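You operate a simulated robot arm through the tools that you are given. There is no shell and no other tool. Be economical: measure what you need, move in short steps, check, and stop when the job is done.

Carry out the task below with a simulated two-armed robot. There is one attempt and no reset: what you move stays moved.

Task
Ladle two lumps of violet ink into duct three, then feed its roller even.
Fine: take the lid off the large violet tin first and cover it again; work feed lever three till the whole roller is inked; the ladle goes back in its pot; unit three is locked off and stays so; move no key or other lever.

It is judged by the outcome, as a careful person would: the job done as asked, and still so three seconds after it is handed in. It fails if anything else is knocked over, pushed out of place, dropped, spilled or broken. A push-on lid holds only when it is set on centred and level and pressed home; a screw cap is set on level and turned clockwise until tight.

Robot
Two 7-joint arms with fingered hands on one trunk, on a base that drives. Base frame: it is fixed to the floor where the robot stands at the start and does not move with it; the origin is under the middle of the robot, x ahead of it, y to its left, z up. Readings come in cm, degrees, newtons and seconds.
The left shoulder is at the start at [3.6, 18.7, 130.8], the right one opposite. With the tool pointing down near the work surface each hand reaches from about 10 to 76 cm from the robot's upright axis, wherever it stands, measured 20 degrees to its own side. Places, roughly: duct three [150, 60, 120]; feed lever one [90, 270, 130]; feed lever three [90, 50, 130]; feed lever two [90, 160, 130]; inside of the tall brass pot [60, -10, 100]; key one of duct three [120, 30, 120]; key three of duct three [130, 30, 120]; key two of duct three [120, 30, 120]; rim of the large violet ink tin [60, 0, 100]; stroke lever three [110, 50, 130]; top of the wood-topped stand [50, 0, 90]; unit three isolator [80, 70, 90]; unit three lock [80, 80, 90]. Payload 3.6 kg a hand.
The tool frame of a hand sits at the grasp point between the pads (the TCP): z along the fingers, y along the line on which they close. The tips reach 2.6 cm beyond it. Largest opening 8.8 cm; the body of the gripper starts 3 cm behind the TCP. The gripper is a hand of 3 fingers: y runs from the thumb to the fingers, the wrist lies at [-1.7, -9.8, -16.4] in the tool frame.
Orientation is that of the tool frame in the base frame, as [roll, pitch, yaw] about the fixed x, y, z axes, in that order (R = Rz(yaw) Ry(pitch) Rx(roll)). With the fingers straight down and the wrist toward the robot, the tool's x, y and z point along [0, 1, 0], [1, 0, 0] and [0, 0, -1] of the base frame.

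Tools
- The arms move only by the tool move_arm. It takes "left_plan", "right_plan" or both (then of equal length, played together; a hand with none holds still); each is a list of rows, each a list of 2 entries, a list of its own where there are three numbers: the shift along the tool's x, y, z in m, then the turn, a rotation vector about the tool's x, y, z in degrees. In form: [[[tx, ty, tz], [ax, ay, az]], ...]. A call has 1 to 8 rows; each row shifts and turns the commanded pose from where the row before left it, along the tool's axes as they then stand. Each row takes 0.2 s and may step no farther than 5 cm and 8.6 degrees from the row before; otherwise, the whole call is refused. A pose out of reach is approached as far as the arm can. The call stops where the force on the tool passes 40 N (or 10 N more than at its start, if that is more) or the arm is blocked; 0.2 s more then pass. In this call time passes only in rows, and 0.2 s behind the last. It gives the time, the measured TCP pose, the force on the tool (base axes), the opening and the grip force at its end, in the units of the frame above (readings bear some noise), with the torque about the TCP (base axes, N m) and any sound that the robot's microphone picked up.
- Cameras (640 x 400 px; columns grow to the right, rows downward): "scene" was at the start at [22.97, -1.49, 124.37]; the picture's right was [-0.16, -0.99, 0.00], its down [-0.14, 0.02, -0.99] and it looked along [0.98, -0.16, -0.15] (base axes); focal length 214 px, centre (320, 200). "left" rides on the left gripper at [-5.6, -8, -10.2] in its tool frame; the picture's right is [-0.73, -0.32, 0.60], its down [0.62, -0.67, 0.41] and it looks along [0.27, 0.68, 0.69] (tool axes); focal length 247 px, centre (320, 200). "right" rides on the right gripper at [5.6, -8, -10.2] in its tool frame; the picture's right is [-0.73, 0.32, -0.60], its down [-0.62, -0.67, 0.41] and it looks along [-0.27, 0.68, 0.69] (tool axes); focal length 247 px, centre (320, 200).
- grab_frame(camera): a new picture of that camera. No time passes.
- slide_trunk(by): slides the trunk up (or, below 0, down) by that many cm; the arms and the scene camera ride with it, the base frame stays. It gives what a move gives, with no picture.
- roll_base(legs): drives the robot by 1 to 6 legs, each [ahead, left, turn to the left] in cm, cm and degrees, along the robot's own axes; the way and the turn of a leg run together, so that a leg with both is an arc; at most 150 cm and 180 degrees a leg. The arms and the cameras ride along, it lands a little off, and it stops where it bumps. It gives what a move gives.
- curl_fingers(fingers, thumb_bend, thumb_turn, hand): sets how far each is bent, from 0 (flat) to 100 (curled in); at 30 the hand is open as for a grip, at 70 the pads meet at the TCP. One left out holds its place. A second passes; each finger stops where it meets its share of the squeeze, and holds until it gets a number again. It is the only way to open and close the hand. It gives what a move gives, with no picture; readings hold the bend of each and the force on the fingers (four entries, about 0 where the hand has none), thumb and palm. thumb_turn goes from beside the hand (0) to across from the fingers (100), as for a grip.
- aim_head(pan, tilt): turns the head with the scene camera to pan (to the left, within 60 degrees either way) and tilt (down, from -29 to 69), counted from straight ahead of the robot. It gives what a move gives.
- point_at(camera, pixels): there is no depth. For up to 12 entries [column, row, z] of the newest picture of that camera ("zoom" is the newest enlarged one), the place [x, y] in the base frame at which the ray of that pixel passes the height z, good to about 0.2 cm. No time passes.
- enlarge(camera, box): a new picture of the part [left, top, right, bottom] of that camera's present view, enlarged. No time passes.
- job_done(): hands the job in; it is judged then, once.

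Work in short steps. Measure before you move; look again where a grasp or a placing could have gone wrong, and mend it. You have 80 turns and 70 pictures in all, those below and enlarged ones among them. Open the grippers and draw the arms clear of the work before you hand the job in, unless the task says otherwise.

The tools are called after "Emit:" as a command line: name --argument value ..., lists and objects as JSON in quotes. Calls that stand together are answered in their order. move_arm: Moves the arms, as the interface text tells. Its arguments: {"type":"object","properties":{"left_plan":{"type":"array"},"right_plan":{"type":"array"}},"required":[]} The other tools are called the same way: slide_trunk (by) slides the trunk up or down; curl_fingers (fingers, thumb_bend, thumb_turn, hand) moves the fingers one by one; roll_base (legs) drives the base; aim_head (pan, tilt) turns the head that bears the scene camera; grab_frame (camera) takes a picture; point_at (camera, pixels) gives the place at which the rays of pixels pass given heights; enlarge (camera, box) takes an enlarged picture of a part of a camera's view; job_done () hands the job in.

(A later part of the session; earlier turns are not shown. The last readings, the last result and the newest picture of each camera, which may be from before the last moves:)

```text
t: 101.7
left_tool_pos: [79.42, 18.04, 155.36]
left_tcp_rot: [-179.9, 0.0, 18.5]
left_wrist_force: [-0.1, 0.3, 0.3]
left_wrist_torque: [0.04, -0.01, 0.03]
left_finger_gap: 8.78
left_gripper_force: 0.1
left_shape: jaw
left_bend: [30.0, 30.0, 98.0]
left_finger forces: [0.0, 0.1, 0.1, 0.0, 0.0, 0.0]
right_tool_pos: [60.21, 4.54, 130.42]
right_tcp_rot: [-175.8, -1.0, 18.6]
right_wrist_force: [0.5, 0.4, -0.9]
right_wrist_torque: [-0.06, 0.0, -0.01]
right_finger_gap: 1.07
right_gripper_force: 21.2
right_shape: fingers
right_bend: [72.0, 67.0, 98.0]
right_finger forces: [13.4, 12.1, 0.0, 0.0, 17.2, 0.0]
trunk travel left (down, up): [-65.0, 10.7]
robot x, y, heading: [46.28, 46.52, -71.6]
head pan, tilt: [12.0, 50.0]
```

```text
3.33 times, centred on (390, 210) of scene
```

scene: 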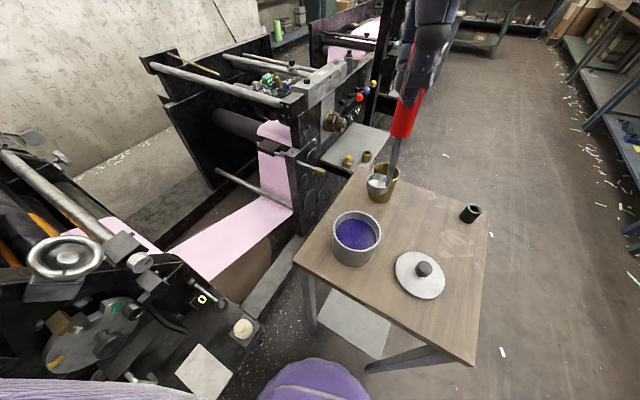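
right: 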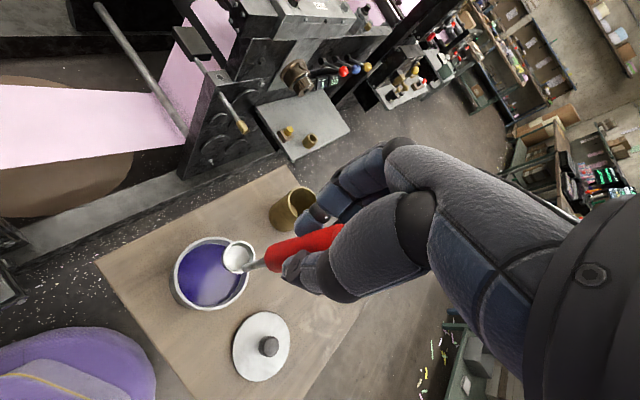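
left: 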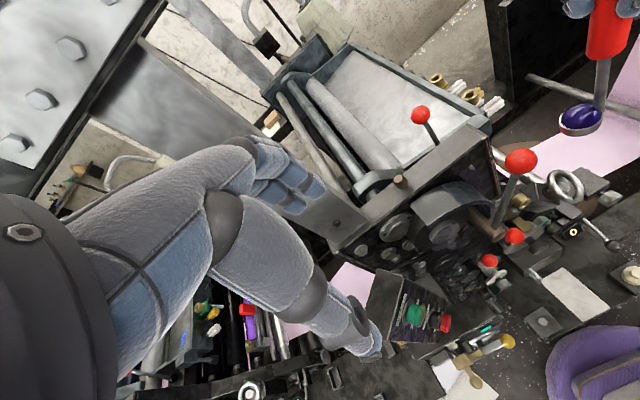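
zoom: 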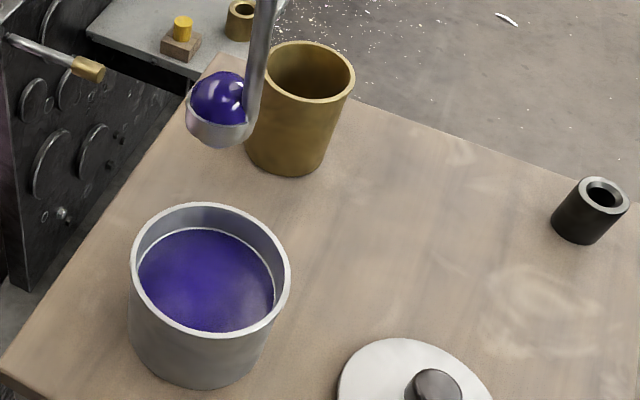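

Second lump is loaded. I repeat the known route: raise, turn 71° left, shift the hand right past the levers, 6 cm ahead, turn 15°.

Emit:
slide_trunk --by 10

Emit:
move_arm --right_plan '[[[0, -0.005, -0.0495], [0, 0, 0]], [[0, -0.005, -0.0495], [0, 0, 0]], [[0, -0.005, -0.0495], [0, 0, 0]], [[0, -0.005, -0.0495], [0, 0, 0]], [[0, -0.002, -0.02], [0, 0, 0]]]'

Emit:
roll_base --legs '[[0, 0, 35], [0, 0, 36]]'

Emit:
move_arm --right_plan '[[[-0.045, 0, 0], [0, 0, 0]], [[-0.045, 0, 0], [0, 0, 0]], [[-0.045, 0, 0], [0, 0, 0]], [[-0.045, 0, 0], [0, 0, 0]]]'

Emit:
roll_base --legs '[[6, 0, 0], [0, 0, 14.5]]'

```text
t: 103.0
left_tool_pos: [79.43, 18.09, 165.34]
left_tcp_rot: [-179.9, 0.0, 18.6]
left_wrist_force: [-0.2, -0.2, 0.5]
left_wrist_torque: [0.0, -0.03, 0.0]
left_finger_gap: 8.77
left_gripper_force: 0.1
left_shape: jaw
left_bend: [30.0, 30.0, 98.0]
left_finger forces: [0.0, 0.0, 0.0, 0.0, 0.0, 0.0]
right_tool_pos: [60.09, 4.18, 140.2]
right_tcp_rot: [-175.8, -1.0, 18.6]
right_wrist_force: [-0.2, -0.8, -1.5]
right_wrist_torque: [-0.01, -0.02, 0.03]
right_finger_gap: 1.06
right_gripper_force: 21.1
right_shape: fingers
right_bend: [72.0, 67.0, 98.0]
right_finger forces: [13.4, 12.1, 0.0, 0.0, 17.2, 0.0]
trunk travel left (down, up): [-75.0, 0.7]
robot x, y, heading: [46.47, 46.25, -71.4]
head pan, tilt: [12.0, 50.0]
```

```text
t: 104.2
left_tool_pos: [79.43, 18.03, 165.31]
left_tcp_rot: [-180.0, 0.0, 18.6]
left_wrist_force: [0.0, 0.0, -0.9]
left_wrist_torque: [-0.01, 0.02, 0.01]
left_finger_gap: 8.78
left_gripper_force: 0.0
left_shape: jaw
left_bend: [30.0, 30.0, 98.0]
left_finger forces: [0.0, 0.1, 0.0, 0.1, 0.1, 0.1]
right_tool_pos: [59.39, 4.6, 162.18]
right_tcp_rot: [-175.8, -1.0, 18.7]
right_wrist_force: [0.4, 0.8, -1.2]
right_wrist_torque: [0.01, 0.03, -0.01]
right_finger_gap: 1.05
right_gripper_force: 21.6
right_shape: fingers
right_bend: [72.0, 67.0, 98.0]
right_finger forces: [13.3, 11.9, 0.1, 0.0, 17.0, 0.1]
trunk travel left (down, up): [-75.0, 0.7]
robot x, y, heading: [46.51, 46.41, -71.4]
head pan, tilt: [12.0, 50.0]
```

```text
t: 108.0
left_tool_pos: [84.28, 68.08, 165.42]
left_tcp_rot: [-179.9, 0.0, 88.8]
left_wrist_force: [0.9, 0.1, -0.6]
left_wrist_torque: [0.02, -0.03, 0.01]
left_finger_gap: 8.79
left_gripper_force: 0.1
left_shape: jaw
left_bend: [30.0, 30.0, 98.0]
left_finger forces: [0.1, 0.0, 0.0, 0.0, 0.1, 0.0]
right_tool_pos: [90.31, 44.63, 162.12]
right_tcp_rot: [-175.7, -1.1, 88.9]
right_wrist_force: [0.2, -0.1, -0.4]
right_wrist_torque: [0.02, 0.02, -0.04]
right_finger_gap: 1.05
right_gripper_force: 21.2
right_shape: fingers
right_bend: [72.0, 67.0, 98.0]
right_finger forces: [13.1, 11.7, 0.0, 0.1, 16.7, 0.0]
trunk travel left (down, up): [-75.0, 0.7]
robot x, y, heading: [46.82, 46.47, -1.1]
head pan, tilt: [12.0, 50.0]
```

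```text
t: 109.0
left_tool_pos: [84.13, 67.87, 165.4]
left_tcp_rot: [-179.9, -0.1, 88.9]
left_wrist_force: [0.0, -0.8, -0.4]
left_wrist_torque: [-0.02, -0.02, 0.0]
left_finger_gap: 8.81
left_gripper_force: 0.0
left_shape: jaw
left_bend: [30.0, 30.0, 98.0]
left_finger forces: [0.0, 0.0, 0.0, 0.1, 0.0, 0.1]
right_tool_pos: [89.98, 26.3, 162.04]
right_tcp_rot: [-175.8, -1.0, 89.0]
right_wrist_force: [0.1, -0.3, -1.5]
right_wrist_torque: [-0.04, -0.03, 0.02]
right_finger_gap: 1.02
right_gripper_force: 20.9
right_shape: fingers
right_bend: [72.0, 67.0, 98.0]
right_finger forces: [13.2, 11.7, 0.1, 0.0, 16.7, 0.0]
trunk travel left (down, up): [-75.0, 0.7]
robot x, y, heading: [46.25, 46.76, -1.0]
head pan, tilt: [12.0, 50.0]
```

```text
t: 110.8
left_tool_pos: [83.8, 76.97, 165.39]
left_tcp_rot: [-179.9, 0.0, 103.7]
left_wrist_force: [0.4, 0.0, -0.8]
left_wrist_torque: [0.03, 0.05, 0.0]
left_finger_gap: 8.78
left_gripper_force: 0.1
left_shape: jaw
left_bend: [30.0, 30.0, 98.0]
left_finger forces: [0.0, 0.0, 0.0, 0.0, 0.1, 0.0]
right_tool_pos: [100.0, 38.31, 161.91]
right_tcp_rot: [-175.7, -1.1, 103.7]
right_wrist_force: [0.0, -0.1, -1.7]
right_wrist_torque: [0.02, -0.02, -0.01]
right_finger_gap: 1.02
right_gripper_force: 20.5
right_shape: fingers
right_bend: [72.0, 67.0, 98.0]
right_finger forces: [13.2, 11.8, 0.0, 0.0, 16.6, 0.0]
trunk travel left (down, up): [-75.0, 0.7]
robot x, y, heading: [52.45, 46.57, 13.8]
head pan, tilt: [12.0, 50.0]
```

I repeat the approach over the duct and tilt to about 56°, then shift to above the former dump spot.

Emit:
move_arm --right_plan '[[[-0.0028, 0.043, 0], [0, 0, 0]], [[-0.0028, 0.043, 0], [0, 0, 0]], [[-0.0028, 0.043, 0], [0, 0, 0]], [[-0.0028, 0.043, 0], [0, 0, 0]], [[0, 0, 0], [0, 0, -8.5]], [[0, 0, 0], [0, 0, -8.5]], [[0, 0, 0], [0, 0, -8.5]]]'

Emit:
move_arm --right_plan '[[[0, 0.003, 0.04], [0, 0, 0]], [[0, 0.003, 0.04], [0, 0, 0]], [[0, 0.003, 0.04], [0, 0, 0]], [[0, 0.003, 0.04], [0, 0, 0]]]'

Emit:
move_arm --right_plan '[[[0, 0, 0], [-8.5, 0, 0]], [[0, 0, 0], [-8.5, 0, 0]], [[0, 0, 0], [-8.5, 0, 0]], [[0, 0, 0], [-8.5, 0, 0]], [[0, 0, 0], [-8.5, 0, 0]], [[0, 0, 0], [-8.5, 0, 0]], [[0, 0, 0], [-8.5, 0, 0]]]'

Emit:
move_arm --right_plan '[[[-0.014, -0.0053, 0.028], [0, 0, 0]], [[-0.014, -0.0053, 0.028], [0, 0, 0]], [[-0.014, -0.0053, 0.028], [0, 0, 0]]]'

Emit:
aim_head --pan -5 --tilt 30

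```text
t: 112.4
left_tool_pos: [83.74, 77.07, 165.36]
left_tcp_rot: [-179.9, -0.2, 103.6]
left_wrist_force: [-0.6, 0.0, 0.0]
left_wrist_torque: [-0.01, -0.04, -0.01]
left_finger_gap: 8.79
left_gripper_force: 0.0
left_shape: jaw
left_bend: [30.0, 30.0, 98.0]
left_finger forces: [0.0, 0.0, 0.1, 0.0, 0.0, 0.0]
right_tool_pos: [116.79, 41.38, 160.65]
right_tcp_rot: [-176.5, -2.8, 129.1]
right_wrist_force: [-0.1, 0.5, -1.5]
right_wrist_torque: [-0.01, 0.02, -0.05]
right_finger_gap: 1.01
right_gripper_force: 20.5
right_shape: fingers
right_bend: [72.0, 67.0, 98.0]
right_finger forces: [13.2, 11.5, 0.0, 0.0, 16.7, 0.0]
trunk travel left (down, up): [-75.0, 0.7]
robot x, y, heading: [52.29, 46.34, 13.7]
head pan, tilt: [12.0, 50.0]
```

```text
t: 113.4
left_tool_pos: [83.77, 76.98, 165.37]
left_tcp_rot: [-179.8, 0.0, 103.7]
left_wrist_force: [0.5, 0.1, -0.1]
left_wrist_torque: [0.04, 0.01, 0.03]
left_finger_gap: 8.78
left_gripper_force: 0.0
left_shape: jaw
left_bend: [30.0, 30.0, 98.0]
left_finger forces: [0.0, 0.0, 0.0, 0.0, 0.0, 0.1]
right_tool_pos: [116.32, 42.29, 144.43]
right_tcp_rot: [-176.6, -2.8, 129.3]
right_wrist_force: [0.0, -0.5, -0.7]
right_wrist_torque: [0.02, 0.01, -0.02]
right_finger_gap: 1.02
right_gripper_force: 20.9
right_shape: fingers
right_bend: [72.0, 67.0, 98.0]
right_finger forces: [12.9, 11.6, 0.0, 0.0, 16.6, 0.1]
trunk travel left (down, up): [-75.0, 0.7]
robot x, y, heading: [52.92, 46.4, 13.7]
head pan, tilt: [12.0, 50.0]
```

```text
t: 115.0
left_tool_pos: [83.59, 77.13, 165.18]
left_tcp_rot: [-179.9, 0.0, 103.8]
left_wrist_force: [0.7, -1.4, 0.2]
left_wrist_torque: [0.03, 0.0, -0.01]
left_finger_gap: 8.81
left_gripper_force: 0.0
left_shape: jaw
left_bend: [30.0, 30.0, 98.0]
left_finger forces: [0.1, 0.1, 0.0, 0.0, 0.0, 0.0]
right_tool_pos: [116.33, 42.27, 144.64]
right_tcp_rot: [123.8, -2.7, 129.1]
right_wrist_force: [0.0, 0.4, -1.2]
right_wrist_torque: [-0.07, 0.08, -0.01]
right_finger_gap: 0.99
right_gripper_force: 19.1
right_shape: fingers
right_bend: [72.0, 67.0, 98.0]
right_finger forces: [12.2, 11.0, 0.0, 0.0, 16.7, 0.0]
trunk travel left (down, up): [-75.0, 0.7]
robot x, y, heading: [52.33, 46.11, 13.6]
head pan, tilt: [12.0, 50.0]
```

```text
t: 115.8
left_tool_pos: [83.68, 76.96, 165.32]
left_tcp_rot: [-179.9, 0.1, 103.8]
left_wrist_force: [1.0, 0.5, -0.3]
left_wrist_torque: [-0.03, 0.0, 0.0]
left_finger_gap: 8.76
left_gripper_force: 0.0
left_shape: jaw
left_bend: [30.0, 30.0, 98.0]
left_finger forces: [0.1, 0.0, 0.0, 0.0, 0.0, 0.0]
right_tool_pos: [123.74, 42.75, 138.36]
right_tcp_rot: [124.0, -2.8, 129.2]
right_wrist_force: [0.1, 0.0, -1.3]
right_wrist_torque: [-0.06, 0.1, 0.01]
right_finger_gap: 1.02
right_gripper_force: 19.6
right_shape: fingers
right_bend: [72.0, 67.0, 98.0]
right_finger forces: [12.3, 11.0, 0.0, 0.0, 16.8, 0.0]
trunk travel left (down, up): [-75.0, 0.7]
robot x, y, heading: [52.72, 46.46, 13.8]
head pan, tilt: [12.0, 50.0]
```

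```text
t: 116.7
left_tool_pos: [83.57, 77.0, 165.29]
left_tcp_rot: [-179.9, 0.1, 103.6]
left_wrist_force: [-0.7, -0.3, 0.0]
left_wrist_torque: [0.0, -0.01, 0.04]
left_finger_gap: 8.78
left_gripper_force: 0.1
left_shape: jaw
left_bend: [30.0, 30.0, 98.0]
left_finger forces: [0.0, 0.1, 0.0, 0.0, 0.0, 0.0]
right_tool_pos: [123.58, 42.84, 138.55]
right_tcp_rot: [123.8, -2.7, 129.1]
right_wrist_force: [-0.7, 0.3, -1.7]
right_wrist_torque: [-0.06, 0.03, 0.01]
right_finger_gap: 1.0
right_gripper_force: 20.0
right_shape: fingers
right_bend: [72.0, 67.0, 98.0]
right_finger forces: [12.2, 10.9, 0.0, 0.0, 16.8, 0.0]
trunk travel left (down, up): [-75.0, 0.7]
robot x, y, heading: [52.45, 47.15, 13.6]
head pan, tilt: [-5.0, 30.0]
```

At [123.6,42.8,138.5]. I lower 10.5 cm into the trough as before and look.

Emit:
move_arm --right_plan '[[[0, -0.033, 0.0225], [-2, 0, 0]], [[0, -0.033, 0.0225], [-2, 0, 0]], [[0, -0.0085, 0.005], [0, 0, 0]], [[0, -0.0085, 0.005], [0, 0, 0]]]'

Emit:
move_arm --right_plan '[[[0, -0.009, 0.0], [0, 0, 0]]]'

Emit:
enlarge --camera "scene" --box '[320, 120, 430, 210]'

```text
t: 117.7
left_tool_pos: [83.46, 76.84, 165.47]
left_tcp_rot: [179.9, -0.1, 103.6]
left_wrist_force: [-0.4, -0.6, -0.2]
left_wrist_torque: [0.02, -0.02, 0.02]
left_finger_gap: 8.77
left_gripper_force: 0.0
left_shape: jaw
left_bend: [30.0, 30.0, 98.0]
left_finger forces: [0.0, 0.1, 0.0, 0.0, 0.0, 0.0]
right_tool_pos: [123.45, 43.49, 128.63]
right_tcp_rot: [119.7, -2.7, 129.2]
right_wrist_force: [-2.8, -3.1, 4.7]
right_wrist_torque: [0.24, -0.3, -0.02]
right_finger_gap: 1.05
right_gripper_force: 24.9
right_shape: fingers
right_bend: [73.0, 66.0, 98.0]
right_finger forces: [17.0, 14.0, 0.1, 0.0, 19.1, 0.0]
trunk travel left (down, up): [-75.0, 0.7]
robot x, y, heading: [52.07, 46.43, 13.8]
head pan, tilt: [-5.0, 30.0]
```

```text
t: 118.0
left_tool_pos: [83.58, 76.97, 165.25]
left_tcp_rot: [-180.0, 0.0, 103.8]
left_wrist_force: [0.0, -0.5, -0.8]
left_wrist_torque: [-0.07, -0.01, 0.05]
left_finger_gap: 8.75
left_gripper_force: 0.1
left_shape: jaw
left_bend: [30.0, 30.0, 98.0]
left_finger forces: [0.0, 0.1, 0.0, 0.0, 0.1, 0.1]
right_tool_pos: [123.17, 43.36, 127.9]
right_tcp_rot: [119.6, -2.8, 129.2]
right_wrist_force: [-0.1, -1.8, 6.4]
right_wrist_torque: [0.47, -0.61, -0.11]
right_finger_gap: 1.11
right_gripper_force: 29.3
right_shape: fingers
right_bend: [73.0, 65.0, 98.0]
right_finger forces: [20.7, 17.1, 0.0, 0.1, 21.3, 0.1]
trunk travel left (down, up): [-75.0, 0.7]
robot x, y, heading: [52.59, 46.5, 13.5]
head pan, tilt: [-5.0, 30.0]
```

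```text
4.44 times, centred on (375, 165) of scene
```

zoom: 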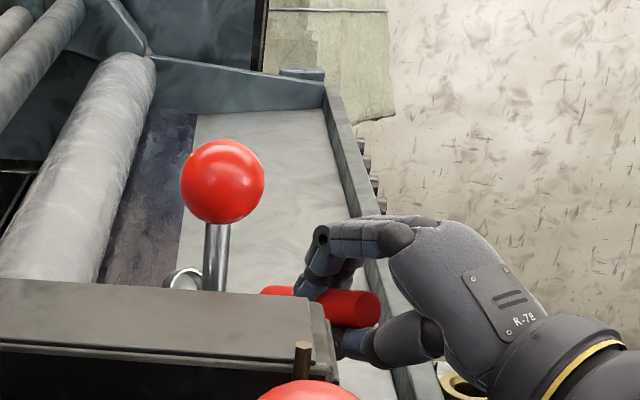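

The strip has doubled: the second lump is in. I lift out, right the ladle, retract and drive back to face the stand by the same moves.

Emit:
move_arm --right_plan '[[[0, 0.039, -0.0225], [0, 0, 0]], [[0, 0.039, -0.0225], [0, 0, 0]], [[0, 0.039, -0.0225], [0, 0, 0]], [[0, 0.039, -0.0225], [0, 0, 0]], [[0, 0.039, -0.0225], [0, 0, 0]], [[0, 0.039, -0.0225], [0, 0, 0]]]'

Emit:
move_arm --right_plan '[[[0, 0, 0], [8.5, 0, 0]], [[0, 0, 0], [8.5, 0, 0]], [[0, 0, 0], [8.5, 0, 0]], [[0.0176, -0.0248, -0.0274], [6, 0, 0]], [[0.0176, -0.0248, -0.0274], [0, 0, 0]], [[0.0176, -0.0248, -0.0274], [0, 0, 0]], [[0.0176, -0.0248, -0.0274], [0, 0, 0]], [[0.0176, -0.0248, -0.0274], [0, 0, 0]]]'

Emit:
move_arm --right_plan '[[[0, 0, 0], [8.5, 0, 0]], [[0, 0, 0], [8.5, 0, 0]], [[0, 0, 0], [8.5, 0, 0]], [[0, 0, 0], [8, 0, 0]], [[0, 0, 0], [0, 0, 8.5]], [[0, 0, 0], [0, 0, 8.5]], [[0, 0, 0], [0, 0, 8.5]]]'

Emit:
roll_base --legs '[[0, 0, -14], [-6, 0, 0], [0, 0, -70]]'

```text
t: 119.5
left_tool_pos: [83.6, 76.92, 165.37]
left_tcp_rot: [-179.8, 0.0, 103.8]
left_wrist_force: [0.4, -1.3, -0.2]
left_wrist_torque: [-0.02, 0.02, -0.01]
left_finger_gap: 8.77
left_gripper_force: 0.0
left_shape: jaw
left_bend: [30.0, 30.0, 98.0]
left_finger forces: [0.0, 0.0, 0.0, 0.0, 0.1, 0.1]
right_tool_pos: [123.69, 42.48, 154.92]
right_tcp_rot: [119.9, -2.8, 129.2]
right_wrist_force: [-0.7, -0.7, -0.5]
right_wrist_torque: [-0.05, 0.07, -0.02]
right_finger_gap: 0.99
right_gripper_force: 18.9
right_shape: fingers
right_bend: [72.0, 67.0, 98.0]
right_finger forces: [11.6, 10.7, 0.0, 0.1, 16.8, 0.0]
trunk travel left (down, up): [-75.0, 0.7]
robot x, y, heading: [52.25, 46.81, 13.6]
head pan, tilt: [-5.0, 30.0]
```

```text
t: 121.2
left_tool_pos: [83.37, 76.83, 165.43]
left_tcp_rot: [180.0, 0.0, 103.7]
left_wrist_force: [0.4, 0.3, 0.2]
left_wrist_torque: [0.02, -0.01, -0.01]
left_finger_gap: 8.79
left_gripper_force: 0.1
left_shape: jaw
left_bend: [30.0, 30.0, 98.0]
left_finger forces: [0.0, 0.1, 0.1, 0.0, 0.1, 0.0]
right_tool_pos: [104.44, 37.41, 160.89]
right_tcp_rot: [151.3, -2.7, 129.1]
right_wrist_force: [-0.1, -0.4, -1.1]
right_wrist_torque: [-0.02, 0.01, 0.0]
right_finger_gap: 0.98
right_gripper_force: 20.4
right_shape: fingers
right_bend: [72.0, 67.0, 98.0]
right_finger forces: [11.6, 10.7, 0.0, 0.0, 16.4, 0.0]
trunk travel left (down, up): [-75.0, 0.7]
robot x, y, heading: [52.49, 46.42, 13.6]
head pan, tilt: [-5.0, 30.0]
```

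```text
t: 122.8
left_tool_pos: [83.65, 77.15, 165.34]
left_tcp_rot: [-179.8, 0.1, 103.7]
left_wrist_force: [0.3, 0.7, 0.3]
left_wrist_torque: [0.01, 0.0, 0.0]
left_finger_gap: 8.78
left_gripper_force: 0.1
left_shape: jaw
left_bend: [30.0, 30.0, 98.0]
left_finger forces: [0.0, 0.0, 0.0, 0.0, 0.0, 0.0]
right_tool_pos: [104.82, 37.84, 160.8]
right_tcp_rot: [-174.4, -0.4, 103.7]
right_wrist_force: [0.7, -0.1, -1.5]
right_wrist_torque: [-0.03, -0.01, 0.01]
right_finger_gap: 0.96
right_gripper_force: 19.3
right_shape: fingers
right_bend: [72.0, 67.0, 98.0]
right_finger forces: [11.8, 11.1, 0.0, 0.0, 16.3, 0.1]
trunk travel left (down, up): [-75.0, 0.7]
robot x, y, heading: [52.35, 46.39, 13.6]
head pan, tilt: [-5.0, 30.0]
```

```text
t: 127.7
left_tool_pos: [80.51, 19.22, 165.29]
left_tcp_rot: [-179.9, 0.0, 20.7]
left_wrist_force: [0.4, 0.4, 0.3]
left_wrist_torque: [0.01, 0.01, -0.03]
left_finger_gap: 8.78
left_gripper_force: 0.0
left_shape: jaw
left_bend: [30.0, 30.0, 98.0]
left_finger forces: [0.0, 0.0, 0.0, 0.0, 0.0, 0.1]
right_tool_pos: [44.12, -6.63, 160.65]
right_tcp_rot: [-174.4, -0.5, 20.8]
right_wrist_force: [0.4, 0.3, -1.4]
right_wrist_torque: [-0.01, 0.04, 0.03]
right_finger_gap: 0.99
right_gripper_force: 19.6
right_shape: fingers
right_bend: [72.0, 67.0, 98.0]
right_finger forces: [11.9, 10.8, 0.1, 0.0, 15.8, 0.0]
trunk travel left (down, up): [-75.0, 0.7]
robot x, y, heading: [46.61, 46.67, -69.1]
head pan, tilt: [-5.0, 30.0]
```

I move over the pot, lower the trunk 10 cm and the hand to z≈128, and look at bowl versus pot.

Emit:
move_arm --right_plan '[[[0.0292, 0.0295, 0], [0, 0, 0]], [[0.0292, 0.0295, 0], [0, 0, 0]], [[0.0292, 0.0295, 0], [0, 0, 0]], [[0.0292, 0.0295, 0], [0, 0, 0]]]'

Emit:
slide_trunk --by -10

Emit:
move_arm --right_plan '[[[0, 0.005, 0.0495], [0, 0, 0]], [[0, 0.005, 0.0495], [0, 0, 0]], [[0, 0.005, 0.0495], [0, 0, 0]], [[0, 0.005, 0.0495], [0, 0, 0]], [[0, 0.001, 0.01], [0, 0, 0]]]'

Emit:
aim_head --pan 12 --tilt 50

Emit:
grab_frame --camera "right"

Emit:
enlarge --camera "scene" --box '[330, 90, 450, 210]'

```text
t: 128.7
left_tool_pos: [80.77, 19.22, 165.29]
left_tcp_rot: [-179.8, 0.1, 20.7]
left_wrist_force: [0.6, 0.2, -0.1]
left_wrist_torque: [-0.01, 0.02, 0.0]
left_finger_gap: 8.76
left_gripper_force: 0.0
left_shape: jaw
left_bend: [30.0, 30.0, 98.0]
left_finger forces: [0.0, 0.0, 0.0, 0.0, 0.1, 0.0]
right_tool_pos: [59.33, -13.44, 159.41]
right_tcp_rot: [-174.4, -0.4, 20.9]
right_wrist_force: [0.7, 0.9, -1.7]
right_wrist_torque: [-0.02, -0.02, -0.02]
right_finger_gap: 0.95
right_gripper_force: 19.3
right_shape: fingers
right_bend: [72.0, 67.0, 98.0]
right_finger forces: [12.0, 10.7, 0.0, 0.1, 15.8, 0.1]
trunk travel left (down, up): [-75.0, 0.7]
robot x, y, heading: [46.31, 46.25, -69.1]
head pan, tilt: [-5.0, 30.0]
```

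```text
t: 130.0
left_tool_pos: [80.41, 19.25, 155.37]
left_tcp_rot: [-179.9, 0.0, 20.7]
left_wrist_force: [-0.3, -0.2, 0.1]
left_wrist_torque: [-0.01, -0.03, -0.01]
left_finger_gap: 8.77
left_gripper_force: 0.2
left_shape: jaw
left_bend: [30.0, 30.0, 98.0]
left_finger forces: [0.0, 0.1, 0.1, 0.1, 0.0, 0.1]
right_tool_pos: [59.27, -13.39, 149.85]
right_tcp_rot: [-174.5, -0.4, 20.9]
right_wrist_force: [0.1, -0.1, -1.0]
right_wrist_torque: [0.01, 0.04, -0.02]
right_finger_gap: 0.94
right_gripper_force: 19.1
right_shape: fingers
right_bend: [72.0, 67.0, 98.0]
right_finger forces: [11.9, 10.9, 0.1, 0.1, 15.7, 0.0]
trunk travel left (down, up): [-65.0, 10.7]
robot x, y, heading: [46.26, 46.54, -69.5]
head pan, tilt: [-5.0, 30.0]
```

```text
t: 131.2
left_tool_pos: [80.5, 19.23, 155.36]
left_tcp_rot: [-180.0, 0.0, 20.7]
left_wrist_force: [-0.8, 0.0, -0.5]
left_wrist_torque: [-0.01, 0.02, 0.01]
left_finger_gap: 8.75
left_gripper_force: 0.0
left_shape: jaw
left_bend: [30.0, 30.0, 98.0]
left_finger forces: [0.0, 0.1, 0.0, 0.0, 0.0, 0.1]
right_tool_pos: [59.47, -13.8, 128.76]
right_tcp_rot: [-174.5, -0.4, 20.9]
right_wrist_force: [-0.6, 0.7, -1.0]
right_wrist_torque: [-0.05, 0.02, 0.03]
right_finger_gap: 0.95
right_gripper_force: 19.7
right_shape: fingers
right_bend: [72.0, 67.0, 98.0]
right_finger forces: [11.9, 10.8, 0.1, 0.0, 15.7, 0.1]
trunk travel left (down, up): [-65.0, 10.7]
robot x, y, heading: [46.2, 46.69, -69.3]
head pan, tilt: [-5.0, 30.0]
```

```text
t: 132.0
left_tool_pos: [80.43, 19.18, 155.25]
left_tcp_rot: [-179.9, 0.0, 20.6]
left_wrist_force: [0.8, 0.8, 0.3]
left_wrist_torque: [-0.05, 0.02, 0.01]
left_finger_gap: 8.78
left_gripper_force: 0.1
left_shape: jaw
left_bend: [30.0, 30.0, 98.0]
left_finger forces: [0.0, 0.0, 0.0, 0.0, 0.0, 0.0]
right_tool_pos: [59.46, -13.82, 128.87]
right_tcp_rot: [-174.5, -0.3, 20.8]
right_wrist_force: [0.0, 0.5, -0.9]
right_wrist_torque: [-0.01, 0.01, 0.02]
right_finger_gap: 0.94
right_gripper_force: 19.6
right_shape: fingers
right_bend: [72.0, 67.0, 98.0]
right_finger forces: [12.0, 10.7, 0.1, 0.0, 15.8, 0.0]
trunk travel left (down, up): [-65.0, 10.7]
robot x, y, heading: [46.61, 46.56, -69.2]
head pan, tilt: [12.0, 50.0]
```

```text
6 pictures are left
```

right: 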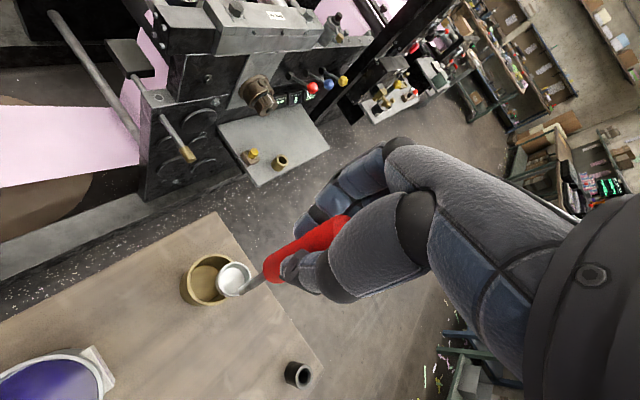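

```text
3.33 times, centred on (390, 150) of scene
```

zoom: 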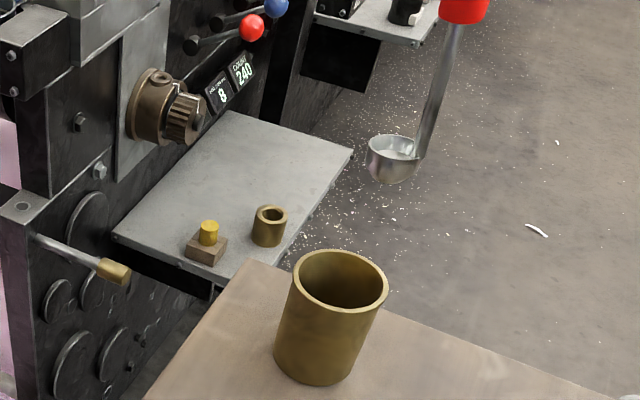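

I triangulate bowl and pot rim.

Emit:
point_at --camera "right" --pixels '[[234, 278, 113], [234, 278, 115], [234, 278, 117], [208, 278, 103]]'

Emit:
point_at --camera "zoom" --pixels '[[392, 148, 113], [392, 148, 115], [392, 148, 117], [340, 280, 103]]'

```text
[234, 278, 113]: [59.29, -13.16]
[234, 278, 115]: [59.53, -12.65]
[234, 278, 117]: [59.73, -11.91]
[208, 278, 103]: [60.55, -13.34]
```

```text
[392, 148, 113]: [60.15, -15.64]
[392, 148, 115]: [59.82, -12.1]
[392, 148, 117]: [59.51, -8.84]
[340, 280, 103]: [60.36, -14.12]
```

Bowl rim is [59.6,−12.6,114.8], pot centre [60.45,−13.7]. I shift the offset, lower 17 cm into the pot, and finish with small guarded steps.

Emit:
move_arm --right_plan '[[[0.004, 0.0133, 0], [0, 0, 0]], [[0, 0.005, 0.0495], [0, 0, 0]], [[0, 0.005, 0.0495], [0, 0, 0]], [[0, 0.004, 0.04], [0, 0, 0]], [[0, 0.002, 0.02], [0, 0, 0]]]'

Emit:
move_arm --right_plan '[[[0, 0.0005, 0.006], [0, 0, 0]], [[0, 0.0005, 0.006], [0, 0, 0]]]'

```text
t: 133.2
left_tool_pos: [80.45, 19.16, 155.37]
left_tcp_rot: [-180.0, 0.0, 20.7]
left_wrist_force: [-0.6, 0.6, -0.6]
left_wrist_torque: [0.03, 0.01, -0.01]
left_finger_gap: 8.79
left_gripper_force: 0.0
left_shape: jaw
left_bend: [30.0, 30.0, 98.0]
left_finger forces: [0.0, 0.0, 0.0, 0.1, 0.0, 0.1]
right_tool_pos: [60.16, -14.38, 112.91]
right_tcp_rot: [-174.4, -0.4, 20.8]
right_wrist_force: [-0.4, -0.1, -0.6]
right_wrist_torque: [0.03, 0.01, 0.01]
right_finger_gap: 0.93
right_gripper_force: 19.6
right_shape: fingers
right_bend: [72.0, 67.0, 98.0]
right_finger forces: [12.0, 10.7, 0.0, 0.1, 15.7, 0.1]
trunk travel left (down, up): [-65.0, 10.7]
robot x, y, heading: [46.31, 46.64, -69.5]
head pan, tilt: [12.0, 50.0]
```

```text
t: 133.8
left_tool_pos: [80.39, 19.41, 155.33]
left_tcp_rot: [180.0, 0.0, 20.8]
left_wrist_force: [0.3, 0.0, 0.5]
left_wrist_torque: [-0.01, 0.01, -0.01]
left_finger_gap: 8.79
left_gripper_force: 0.0
left_shape: jaw
left_bend: [30.0, 30.0, 98.0]
left_finger forces: [0.1, 0.0, 0.0, 0.0, 0.1, 0.0]
right_tool_pos: [60.34, -14.43, 111.96]
right_tcp_rot: [-174.7, -0.6, 20.9]
right_wrist_force: [0.0, -0.2, 9.4]
right_wrist_torque: [-0.01, 0.03, 0.0]
right_finger_gap: 0.93
right_gripper_force: 22.5
right_shape: fingers
right_bend: [72.0, 67.0, 98.0]
right_finger forces: [12.8, 12.6, 0.1, 0.0, 18.3, 0.0]
trunk travel left (down, up): [-65.0, 10.7]
robot x, y, heading: [46.61, 46.26, -69.3]
head pan, tilt: [12.0, 50.0]
```

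The bowl rests on the pot's bottom (9 N up). I ease up 3 mm, open, rise clear, undo the 5° tilt, turn the base −11° and bring the hand over the lid's knob.

Emit:
move_arm --right_plan '[[[0, 0, -0.004], [0, 0, 0]]]'

Emit:
curl_fingers --hand "right" --fingers 30 --thumb_bend 30

Emit:
move_arm --right_plan '[[[0, -0.004, -0.04], [0, 0, 0]], [[0, -0.005, -0.0495], [0, 0, 0]], [[0, -0.005, -0.0495], [0, 0, 0]], [[0, -0.005, -0.0495], [0, 0, 0]], [[0, 0, 0], [-5.4, 0, 0]]]'

Emit:
roll_base --legs '[[0, 0, -10.7]]'

Emit:
grab_frame --camera "right"

```text
t: 134.2
left_tool_pos: [80.52, 19.14, 155.41]
left_tcp_rot: [-180.0, 0.0, 20.7]
left_wrist_force: [-0.2, -0.1, 0.5]
left_wrist_torque: [0.01, -0.01, 0.0]
left_finger_gap: 8.76
left_gripper_force: 0.0
left_shape: jaw
left_bend: [30.0, 30.0, 98.0]
left_finger forces: [0.0, 0.1, 0.0, 0.0, 0.1, 0.0]
right_tool_pos: [60.28, -14.49, 112.01]
right_tcp_rot: [-174.3, -0.4, 20.9]
right_wrist_force: [0.7, -0.4, 1.3]
right_wrist_torque: [-0.02, 0.02, 0.0]
right_finger_gap: 0.89
right_gripper_force: 20.9
right_shape: fingers
right_bend: [72.0, 67.0, 98.0]
right_finger forces: [12.7, 11.9, 0.0, 0.0, 17.3, 0.1]
trunk travel left (down, up): [-65.0, 10.7]
robot x, y, heading: [46.49, 46.56, -69.4]
head pan, tilt: [12.0, 50.0]
```

```text
t: 135.2
left_tool_pos: [80.5, 19.26, 155.23]
left_tcp_rot: [-179.9, 0.0, 20.8]
left_wrist_force: [-0.5, -0.4, 0.4]
left_wrist_torque: [0.01, -0.01, 0.0]
left_finger_gap: 8.78
left_gripper_force: 0.1
left_shape: jaw
left_bend: [30.0, 30.0, 98.0]
left_finger forces: [0.1, 0.0, 0.0, 0.0, 0.0, 0.0]
right_tool_pos: [60.38, -14.5, 111.86]
right_tcp_rot: [-174.4, -0.3, 20.8]
right_wrist_force: [-0.5, -0.6, 0.7]
right_wrist_torque: [0.0, 0.0, -0.02]
right_finger_gap: 8.81
right_gripper_force: 0.0
right_shape: fingers
right_bend: [30.0, 30.0, 96.0]
right_finger forces: [0.1, 0.0, 0.0, 0.0, 0.1, 0.0]
trunk travel left (down, up): [-65.0, 10.7]
robot x, y, heading: [46.29, 46.64, -69.5]
head pan, tilt: [12.0, 50.0]
```

```text
t: 136.4
left_tool_pos: [80.39, 19.21, 155.32]
left_tcp_rot: [-179.9, 0.0, 20.6]
left_wrist_force: [-0.5, 0.1, 0.0]
left_wrist_torque: [-0.02, -0.02, -0.03]
left_finger_gap: 8.8
left_gripper_force: 0.1
left_shape: jaw
left_bend: [30.0, 30.0, 98.0]
left_finger forces: [0.0, 0.1, 0.1, 0.0, 0.0, 0.0]
right_tool_pos: [60.18, -14.43, 131.04]
right_tcp_rot: [-179.9, -0.5, 20.8]
right_wrist_force: [0.4, 0.6, -0.1]
right_wrist_torque: [-0.01, -0.02, 0.01]
right_finger_gap: 8.83
right_gripper_force: 0.1
right_shape: fingers
right_bend: [30.0, 30.0, 96.0]
right_finger forces: [0.1, 0.0, 0.0, 0.1, 0.0, 0.1]
trunk travel left (down, up): [-65.0, 10.7]
robot x, y, heading: [46.23, 46.74, -69.0]
head pan, tilt: [12.0, 50.0]
```

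```text
t: 137.6
left_tool_pos: [74.74, 13.22, 155.31]
left_tcp_rot: [-179.9, 0.0, 10.0]
left_wrist_force: [0.2, 0.8, 0.2]
left_wrist_torque: [0.0, 0.0, -0.02]
left_finger_gap: 8.81
left_gripper_force: 0.0
left_shape: jaw
left_bend: [30.0, 30.0, 98.0]
left_finger forces: [0.0, 0.0, 0.1, 0.0, 0.0, 0.1]
right_tool_pos: [48.49, -15.86, 130.94]
right_tcp_rot: [-179.9, -0.3, 10.1]
right_wrist_force: [0.1, -1.0, 0.5]
right_wrist_torque: [-0.02, 0.01, 0.03]
right_finger_gap: 8.84
right_gripper_force: 0.0
right_shape: fingers
right_bend: [30.0, 30.0, 96.0]
right_finger forces: [0.0, 0.0, 0.0, 0.0, 0.0, 0.0]
trunk travel left (down, up): [-65.0, 10.7]
robot x, y, heading: [46.25, 46.63, -80.1]
head pan, tilt: [12.0, 50.0]
```

```text
4 pictures are left
```

right: 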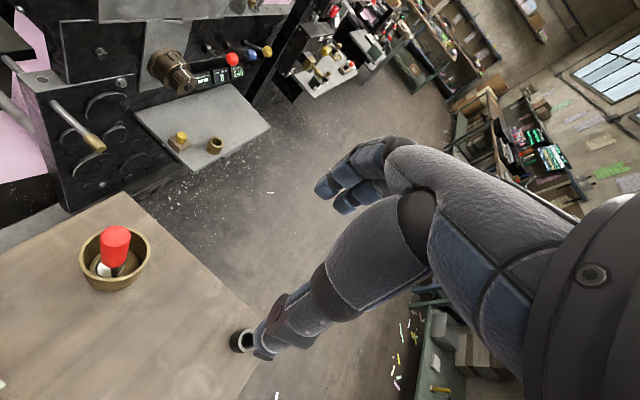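

The ladle stands in the pot. I go to the recorded lid-grip pose [45.6,2.0,99.6] and close on the knob.

Emit:
move_arm --right_plan '[[[0.0008, -0.0452, 0], [0, 0, 0]], [[0.0008, -0.0452, 0], [0, 0, 0]], [[0.0007, -0.0452, 0], [0, 0, 0]], [[0.0007, -0.0452, 0], [0, 0, 0]], [[0, 0, 0.05], [0, 0, 0]], [[0, 0, 0.05], [0, 0, 0]], [[0, 0, 0.05], [0, 0, 0]]]'

Emit:
move_arm --right_plan '[[[0, 0, 0.05], [0, 0, 0]], [[0, 0, 0.05], [0, 0, 0]], [[0, 0, 0.04], [0, 0, 0]], [[0, 0, 0.015], [0, 0, 0]]]'

```text
t: 139.2
left_tool_pos: [74.78, 13.42, 155.32]
left_tcp_rot: [-179.8, 0.0, 9.9]
left_wrist_force: [0.2, -0.8, 0.3]
left_wrist_torque: [0.03, -0.01, 0.04]
left_finger_gap: 8.76
left_gripper_force: 0.1
left_shape: jaw
left_bend: [30.0, 30.0, 98.0]
left_finger forces: [0.0, 0.0, 0.1, 0.0, 0.0, 0.0]
right_tool_pos: [45.9, 1.71, 115.93]
right_tcp_rot: [-179.9, -0.5, 10.0]
right_wrist_force: [-0.1, 0.5, 1.3]
right_wrist_torque: [-0.02, -0.01, 0.01]
right_finger_gap: 8.83
right_gripper_force: 0.2
right_shape: fingers
right_bend: [30.0, 30.0, 96.0]
right_finger forces: [0.0, 0.0, 0.1, 0.0, 0.1, 0.0]
trunk travel left (down, up): [-65.0, 10.7]
robot x, y, heading: [46.78, 46.39, -79.9]
head pan, tilt: [12.0, 50.0]
```

```text
t: 140.2
left_tool_pos: [74.67, 13.36, 155.23]
left_tcp_rot: [-180.0, 0.1, 9.9]
left_wrist_force: [-0.6, 0.9, -0.3]
left_wrist_torque: [0.01, -0.01, -0.01]
left_finger_gap: 8.79
left_gripper_force: 0.0
left_shape: jaw
left_bend: [30.0, 30.0, 98.0]
left_finger forces: [0.0, 0.0, 0.0, 0.1, 0.0, 0.0]
right_tool_pos: [46.16, 1.72, 100.39]
right_tcp_rot: [-179.9, -0.4, 10.0]
right_wrist_force: [0.1, -0.8, 0.1]
right_wrist_torque: [0.0, 0.0, -0.01]
right_finger_gap: 8.83
right_gripper_force: 0.1
right_shape: fingers
right_bend: [30.0, 30.0, 96.0]
right_finger forces: [0.0, 0.0, 0.0, 0.1, 0.1, 0.0]
trunk travel left (down, up): [-65.0, 10.7]
robot x, y, heading: [46.42, 46.46, -80.1]
head pan, tilt: [12.0, 50.0]
```

Fine correction, then close on the knob, squeeze, and lift.

Emit:
move_arm --right_plan '[[[-0.004, -0.003, 0.008], [0, 0, 0]]]'

Emit:
curl_fingers --hand "right" --fingers 70 --thumb_bend 70 --thumb_turn 98

Emit:
curl_fingers --hand "right" --fingers 90 --thumb_bend 85

Emit:
move_arm --right_plan '[[[0, 0, -0.01], [0, 0, 0]], [[0, 0, -0.03], [0, 0, 0]], [[0, 0, -0.05], [0, 0, 0]], [[0, 0, -0.05], [0, 0, 0]], [[0, 0, -0.04], [0, 0, 0]]]'

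Emit:
roll_base --legs '[[0, 0, 17.3]]'

Emit:
grab_frame --camera "right"

```text
t: 140.6
left_tool_pos: [74.8, 13.19, 155.34]
left_tcp_rot: [-179.8, 0.1, 9.9]
left_wrist_force: [0.1, 0.6, 0.4]
left_wrist_torque: [0.0, 0.01, 0.01]
left_finger_gap: 8.75
left_gripper_force: 0.0
left_shape: jaw
left_bend: [30.0, 30.0, 98.0]
left_finger forces: [0.0, 0.0, 0.0, 0.1, 0.1, 0.1]
right_tool_pos: [45.69, 2.15, 99.67]
right_tcp_rot: [-179.9, -0.4, 10.0]
right_wrist_force: [0.1, 1.0, 0.3]
right_wrist_torque: [0.02, -0.01, -0.01]
right_finger_gap: 8.85
right_gripper_force: 0.0
right_shape: fingers
right_bend: [30.0, 30.0, 96.0]
right_finger forces: [0.0, 0.0, 0.0, 0.0, 0.1, 0.1]
trunk travel left (down, up): [-65.0, 10.7]
robot x, y, heading: [46.18, 46.43, -80.0]
head pan, tilt: [12.0, 50.0]
```

```text
t: 141.6
left_tool_pos: [74.81, 13.39, 155.31]
left_tcp_rot: [-179.9, 0.0, 9.9]
left_wrist_force: [0.3, 0.6, -0.1]
left_wrist_torque: [0.01, -0.04, -0.01]
left_finger_gap: 8.77
left_gripper_force: 0.0
left_shape: jaw
left_bend: [30.0, 30.0, 98.0]
left_finger forces: [0.0, 0.1, 0.0, 0.1, 0.0, 0.1]
right_tool_pos: [45.76, 2.24, 99.7]
right_tcp_rot: [-179.8, -0.3, 10.1]
right_wrist_force: [-0.2, 0.2, -0.6]
right_wrist_torque: [0.02, -0.02, 0.02]
right_finger_gap: 2.11
right_gripper_force: 9.4
right_shape: fingers
right_bend: [64.0, 61.0, 99.0]
right_finger forces: [3.5, 5.5, 0.1, 0.0, 9.1, 0.1]
trunk travel left (down, up): [-65.0, 10.7]
robot x, y, heading: [46.5, 46.57, -80.2]
head pan, tilt: [12.0, 50.0]
```

```text
t: 142.6
left_tool_pos: [74.73, 13.22, 155.15]
left_tcp_rot: [-179.9, 0.1, 9.8]
left_wrist_force: [-0.4, 0.1, -0.1]
left_wrist_torque: [-0.01, -0.04, -0.03]
left_finger_gap: 8.78
left_gripper_force: 0.0
left_shape: jaw
left_bend: [30.0, 30.0, 98.0]
left_finger forces: [0.0, 0.1, 0.0, 0.1, 0.1, 0.0]
right_tool_pos: [45.68, 2.16, 99.61]
right_tcp_rot: [-179.9, -0.4, 10.0]
right_wrist_force: [0.2, -0.3, 2.0]
right_wrist_torque: [0.04, 0.02, 0.04]
right_finger_gap: 2.0
right_gripper_force: 18.0
right_shape: fingers
right_bend: [66.0, 60.0, 99.0]
right_finger forces: [8.7, 10.3, 0.0, 0.0, 17.9, 0.0]
trunk travel left (down, up): [-65.0, 10.7]
robot x, y, heading: [46.06, 46.65, -79.9]
head pan, tilt: [12.0, 50.0]
```

```text
t: 143.8
left_tool_pos: [74.68, 13.36, 155.38]
left_tcp_rot: [-180.0, 0.1, 10.0]
left_wrist_force: [-0.1, 0.1, 0.8]
left_wrist_torque: [0.02, 0.04, -0.03]
left_finger_gap: 8.78
left_gripper_force: 0.1
left_shape: jaw
left_bend: [30.0, 30.0, 98.0]
left_finger forces: [0.0, 0.0, 0.0, 0.1, 0.0, 0.0]
right_tool_pos: [45.78, 2.1, 117.65]
right_tcp_rot: [-179.9, -0.3, 10.0]
right_wrist_force: [0.2, -0.3, -0.7]
right_wrist_torque: [-0.02, 0.01, 0.0]
right_finger_gap: 2.01
right_gripper_force: 18.2
right_shape: fingers
right_bend: [66.0, 60.0, 99.0]
right_finger forces: [8.6, 10.0, 0.0, 0.0, 18.2, 0.1]
trunk travel left (down, up): [-65.0, 10.7]
robot x, y, heading: [46.42, 46.53, -80.1]
head pan, tilt: [12.0, 50.0]
```

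```text
t: 145.1
left_tool_pos: [83.35, 23.26, 155.35]
left_tcp_rot: [-179.8, -0.1, 27.2]
left_wrist_force: [-0.2, 0.1, -0.6]
left_wrist_torque: [0.01, 0.0, 0.01]
left_finger_gap: 8.77
left_gripper_force: 0.0
left_shape: jaw
left_bend: [30.0, 30.0, 98.0]
left_finger forces: [0.1, 0.0, 0.0, 0.0, 0.0, 0.1]
right_tool_pos: [59.02, 3.93, 117.54]
right_tcp_rot: [-179.8, -0.5, 27.2]
right_wrist_force: [-0.5, -0.2, -1.2]
right_wrist_torque: [-0.03, -0.05, 0.02]
right_finger_gap: 2.0
right_gripper_force: 18.1
right_shape: fingers
right_bend: [66.0, 60.0, 99.0]
right_finger forces: [8.6, 10.0, 0.0, 0.1, 18.1, 0.0]
trunk travel left (down, up): [-65.0, 10.7]
robot x, y, heading: [46.38, 46.71, -62.8]
head pan, tilt: [12.0, 50.0]
```

```text
3 pictures are left
```

right: 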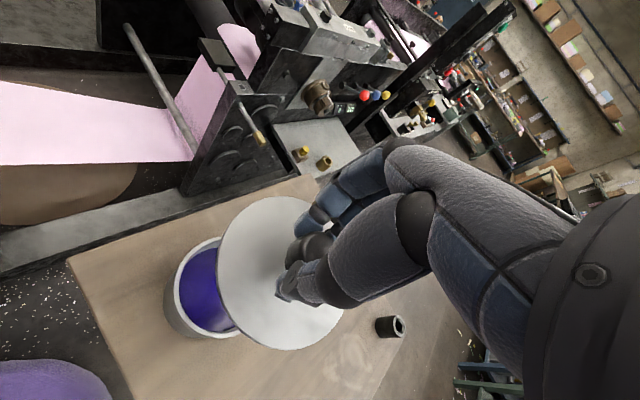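

The lid is gripped evenly. I check the lid's centre and the tin rim in this view.

Emit:
point_at --camera "right" --pixels '[[280, 273, 113.1], [217, 270, 113.1], [344, 277, 113.1], [275, 196, 113.1], [288, 350, 113.1], [165, 288, 102], [198, 240, 102], [240, 334, 102]]'

```text
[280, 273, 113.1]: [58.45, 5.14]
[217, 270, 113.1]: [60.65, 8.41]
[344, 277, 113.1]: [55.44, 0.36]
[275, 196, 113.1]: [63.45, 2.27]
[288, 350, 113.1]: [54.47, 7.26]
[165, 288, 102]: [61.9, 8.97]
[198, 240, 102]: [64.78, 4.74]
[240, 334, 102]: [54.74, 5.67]
```

Tin centre fits [59.7,4.35]; the lid centre is ~1 cm short in x. I shift (+1.05,+0.1) and lower to just above the rim, then check.

Emit:
move_arm --right_plan '[[[0.0098, 0.0039, 0], [0, 0, 0]], [[0, 0, 0.04], [0, 0, 0]], [[0, 0, 0.03], [0, 0, 0]], [[0, 0, 0.015], [0, 0, 0]]]'

Emit:
enlarge --camera "right" --box '[140, 160, 380, 390]'

```text
t: 146.1
left_tool_pos: [83.25, 23.23, 155.26]
left_tcp_rot: [-179.9, 0.0, 27.2]
left_wrist_force: [-0.4, -0.2, 0.5]
left_wrist_torque: [0.01, -0.02, -0.02]
left_finger_gap: 8.8
left_gripper_force: 0.0
left_shape: jaw
left_bend: [30.0, 30.0, 98.0]
left_finger forces: [0.0, 0.1, 0.1, 0.1, 0.0, 0.1]
right_tool_pos: [60.38, 4.24, 109.22]
right_tcp_rot: [-179.9, -0.4, 27.3]
right_wrist_force: [-0.7, -0.4, -0.9]
right_wrist_torque: [-0.01, 0.0, 0.0]
right_finger_gap: 2.0
right_gripper_force: 18.7
right_shape: fingers
right_bend: [66.0, 60.0, 99.0]
right_finger forces: [8.6, 10.0, 0.0, 0.1, 18.2, 0.1]
trunk travel left (down, up): [-65.0, 10.7]
robot x, y, heading: [46.02, 46.76, -62.8]
head pan, tilt: [12.0, 50.0]
```

```text
1.74 times, centred on (260, 275) of right
```

zoom: 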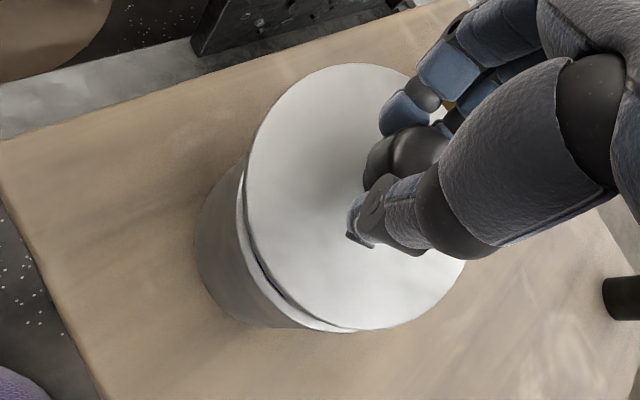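

I fit lid and rim circles from edge points.

Emit:
point_at --camera "zoom" --pixels '[[246, 190, 104.8], [280, 95, 104.8], [345, 64, 104.8], [400, 75, 104.8], [290, 292, 104.8], [345, 328, 104.8], [440, 300, 104.8], [466, 262, 104.8], [238, 190, 102], [246, 245, 102], [275, 298, 102], [320, 328, 102]]'

```text
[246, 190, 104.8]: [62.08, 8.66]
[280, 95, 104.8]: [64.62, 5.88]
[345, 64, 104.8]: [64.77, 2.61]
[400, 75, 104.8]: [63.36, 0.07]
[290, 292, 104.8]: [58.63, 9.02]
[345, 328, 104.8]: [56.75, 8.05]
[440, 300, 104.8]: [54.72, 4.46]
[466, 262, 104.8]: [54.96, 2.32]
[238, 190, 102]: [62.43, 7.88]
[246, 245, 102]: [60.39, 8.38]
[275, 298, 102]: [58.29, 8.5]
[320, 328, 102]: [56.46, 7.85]
```

Lid centre fits [59.8,3.95], r 5.2; the rim arc suggests [59.5,3.7]. I shift (−0.2,−0.25) and lower to contact, pressing to the force limit.

Emit:
move_arm --right_plan '[[[-0.003, 0.0013, 0.01], [0, 0, 0]], [[0, 0, 0.008], [0, 0, 0]]]'

Emit:
move_arm --right_plan '[[[0, 0, 0.004], [0, 0, 0]], [[0, 0, 0.004], [0, 0, 0]]]'

Emit:
move_arm --right_plan '[[[0, 0, 0.004], [0, 0, 0]], [[0, 0, 0.004], [0, 0, 0]]]'

```text
t: 146.7
left_tool_pos: [83.29, 23.19, 155.35]
left_tcp_rot: [-179.9, 0.1, 27.1]
left_wrist_force: [0.3, -1.0, 0.1]
left_wrist_torque: [-0.01, 0.0, -0.01]
left_finger_gap: 8.77
left_gripper_force: 0.0
left_shape: jaw
left_bend: [30.0, 30.0, 98.0]
left_finger forces: [0.0, 0.1, 0.1, 0.0, 0.1, 0.1]
right_tool_pos: [60.03, 3.94, 107.38]
right_tcp_rot: [-179.9, -0.4, 27.2]
right_wrist_force: [-1.1, 0.4, 0.0]
right_wrist_torque: [0.02, 0.0, -0.02]
right_finger_gap: 1.96
right_gripper_force: 18.4
right_shape: fingers
right_bend: [66.0, 60.0, 99.0]
right_finger forces: [8.6, 10.0, 0.0, 0.0, 18.1, 0.0]
trunk travel left (down, up): [-65.0, 10.7]
robot x, y, heading: [46.45, 46.62, -62.9]
head pan, tilt: [12.0, 50.0]
```

```text
t: 147.3
left_tool_pos: [83.29, 23.18, 155.5]
left_tcp_rot: [-179.9, 0.0, 27.2]
left_wrist_force: [0.0, 0.2, 0.3]
left_wrist_torque: [-0.02, -0.03, -0.03]
left_finger_gap: 8.78
left_gripper_force: 0.2
left_shape: jaw
left_bend: [30.0, 30.0, 98.0]
left_finger forces: [0.0, 0.0, 0.0, 0.0, 0.0, 0.0]
right_tool_pos: [60.0, 3.9, 106.55]
right_tcp_rot: [-179.9, -0.3, 27.3]
right_wrist_force: [0.1, -0.5, 2.3]
right_wrist_torque: [0.11, 0.05, 0.02]
right_finger_gap: 1.97
right_gripper_force: 18.0
right_shape: fingers
right_bend: [66.0, 60.0, 99.0]
right_finger forces: [8.4, 10.2, 0.1, 0.0, 17.9, 0.0]
trunk travel left (down, up): [-65.0, 10.7]
robot x, y, heading: [46.45, 46.63, -62.9]
head pan, tilt: [12.0, 50.0]
```

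```text
t: 147.9
left_tool_pos: [83.28, 23.31, 155.39]
left_tcp_rot: [180.0, 0.0, 27.2]
left_wrist_force: [-0.3, -0.1, -0.4]
left_wrist_torque: [0.01, 0.01, 0.0]
left_finger_gap: 8.76
left_gripper_force: 0.1
left_shape: jaw
left_bend: [30.0, 30.0, 98.0]
left_finger forces: [0.1, 0.0, 0.0, 0.0, 0.1, 0.1]
right_tool_pos: [59.93, 3.68, 105.88]
right_tcp_rot: [179.8, -0.6, 27.2]
right_wrist_force: [-0.4, -4.1, 21.8]
right_wrist_torque: [0.12, 0.05, 0.02]
right_finger_gap: 1.95
right_gripper_force: 21.4
right_shape: fingers
right_bend: [73.0, 60.0, 99.0]
right_finger forces: [9.7, 14.3, 0.1, 0.1, 19.2, 0.0]
trunk travel left (down, up): [-65.0, 10.7]
robot x, y, heading: [46.58, 46.39, -62.8]
head pan, tilt: [12.0, 50.0]
```

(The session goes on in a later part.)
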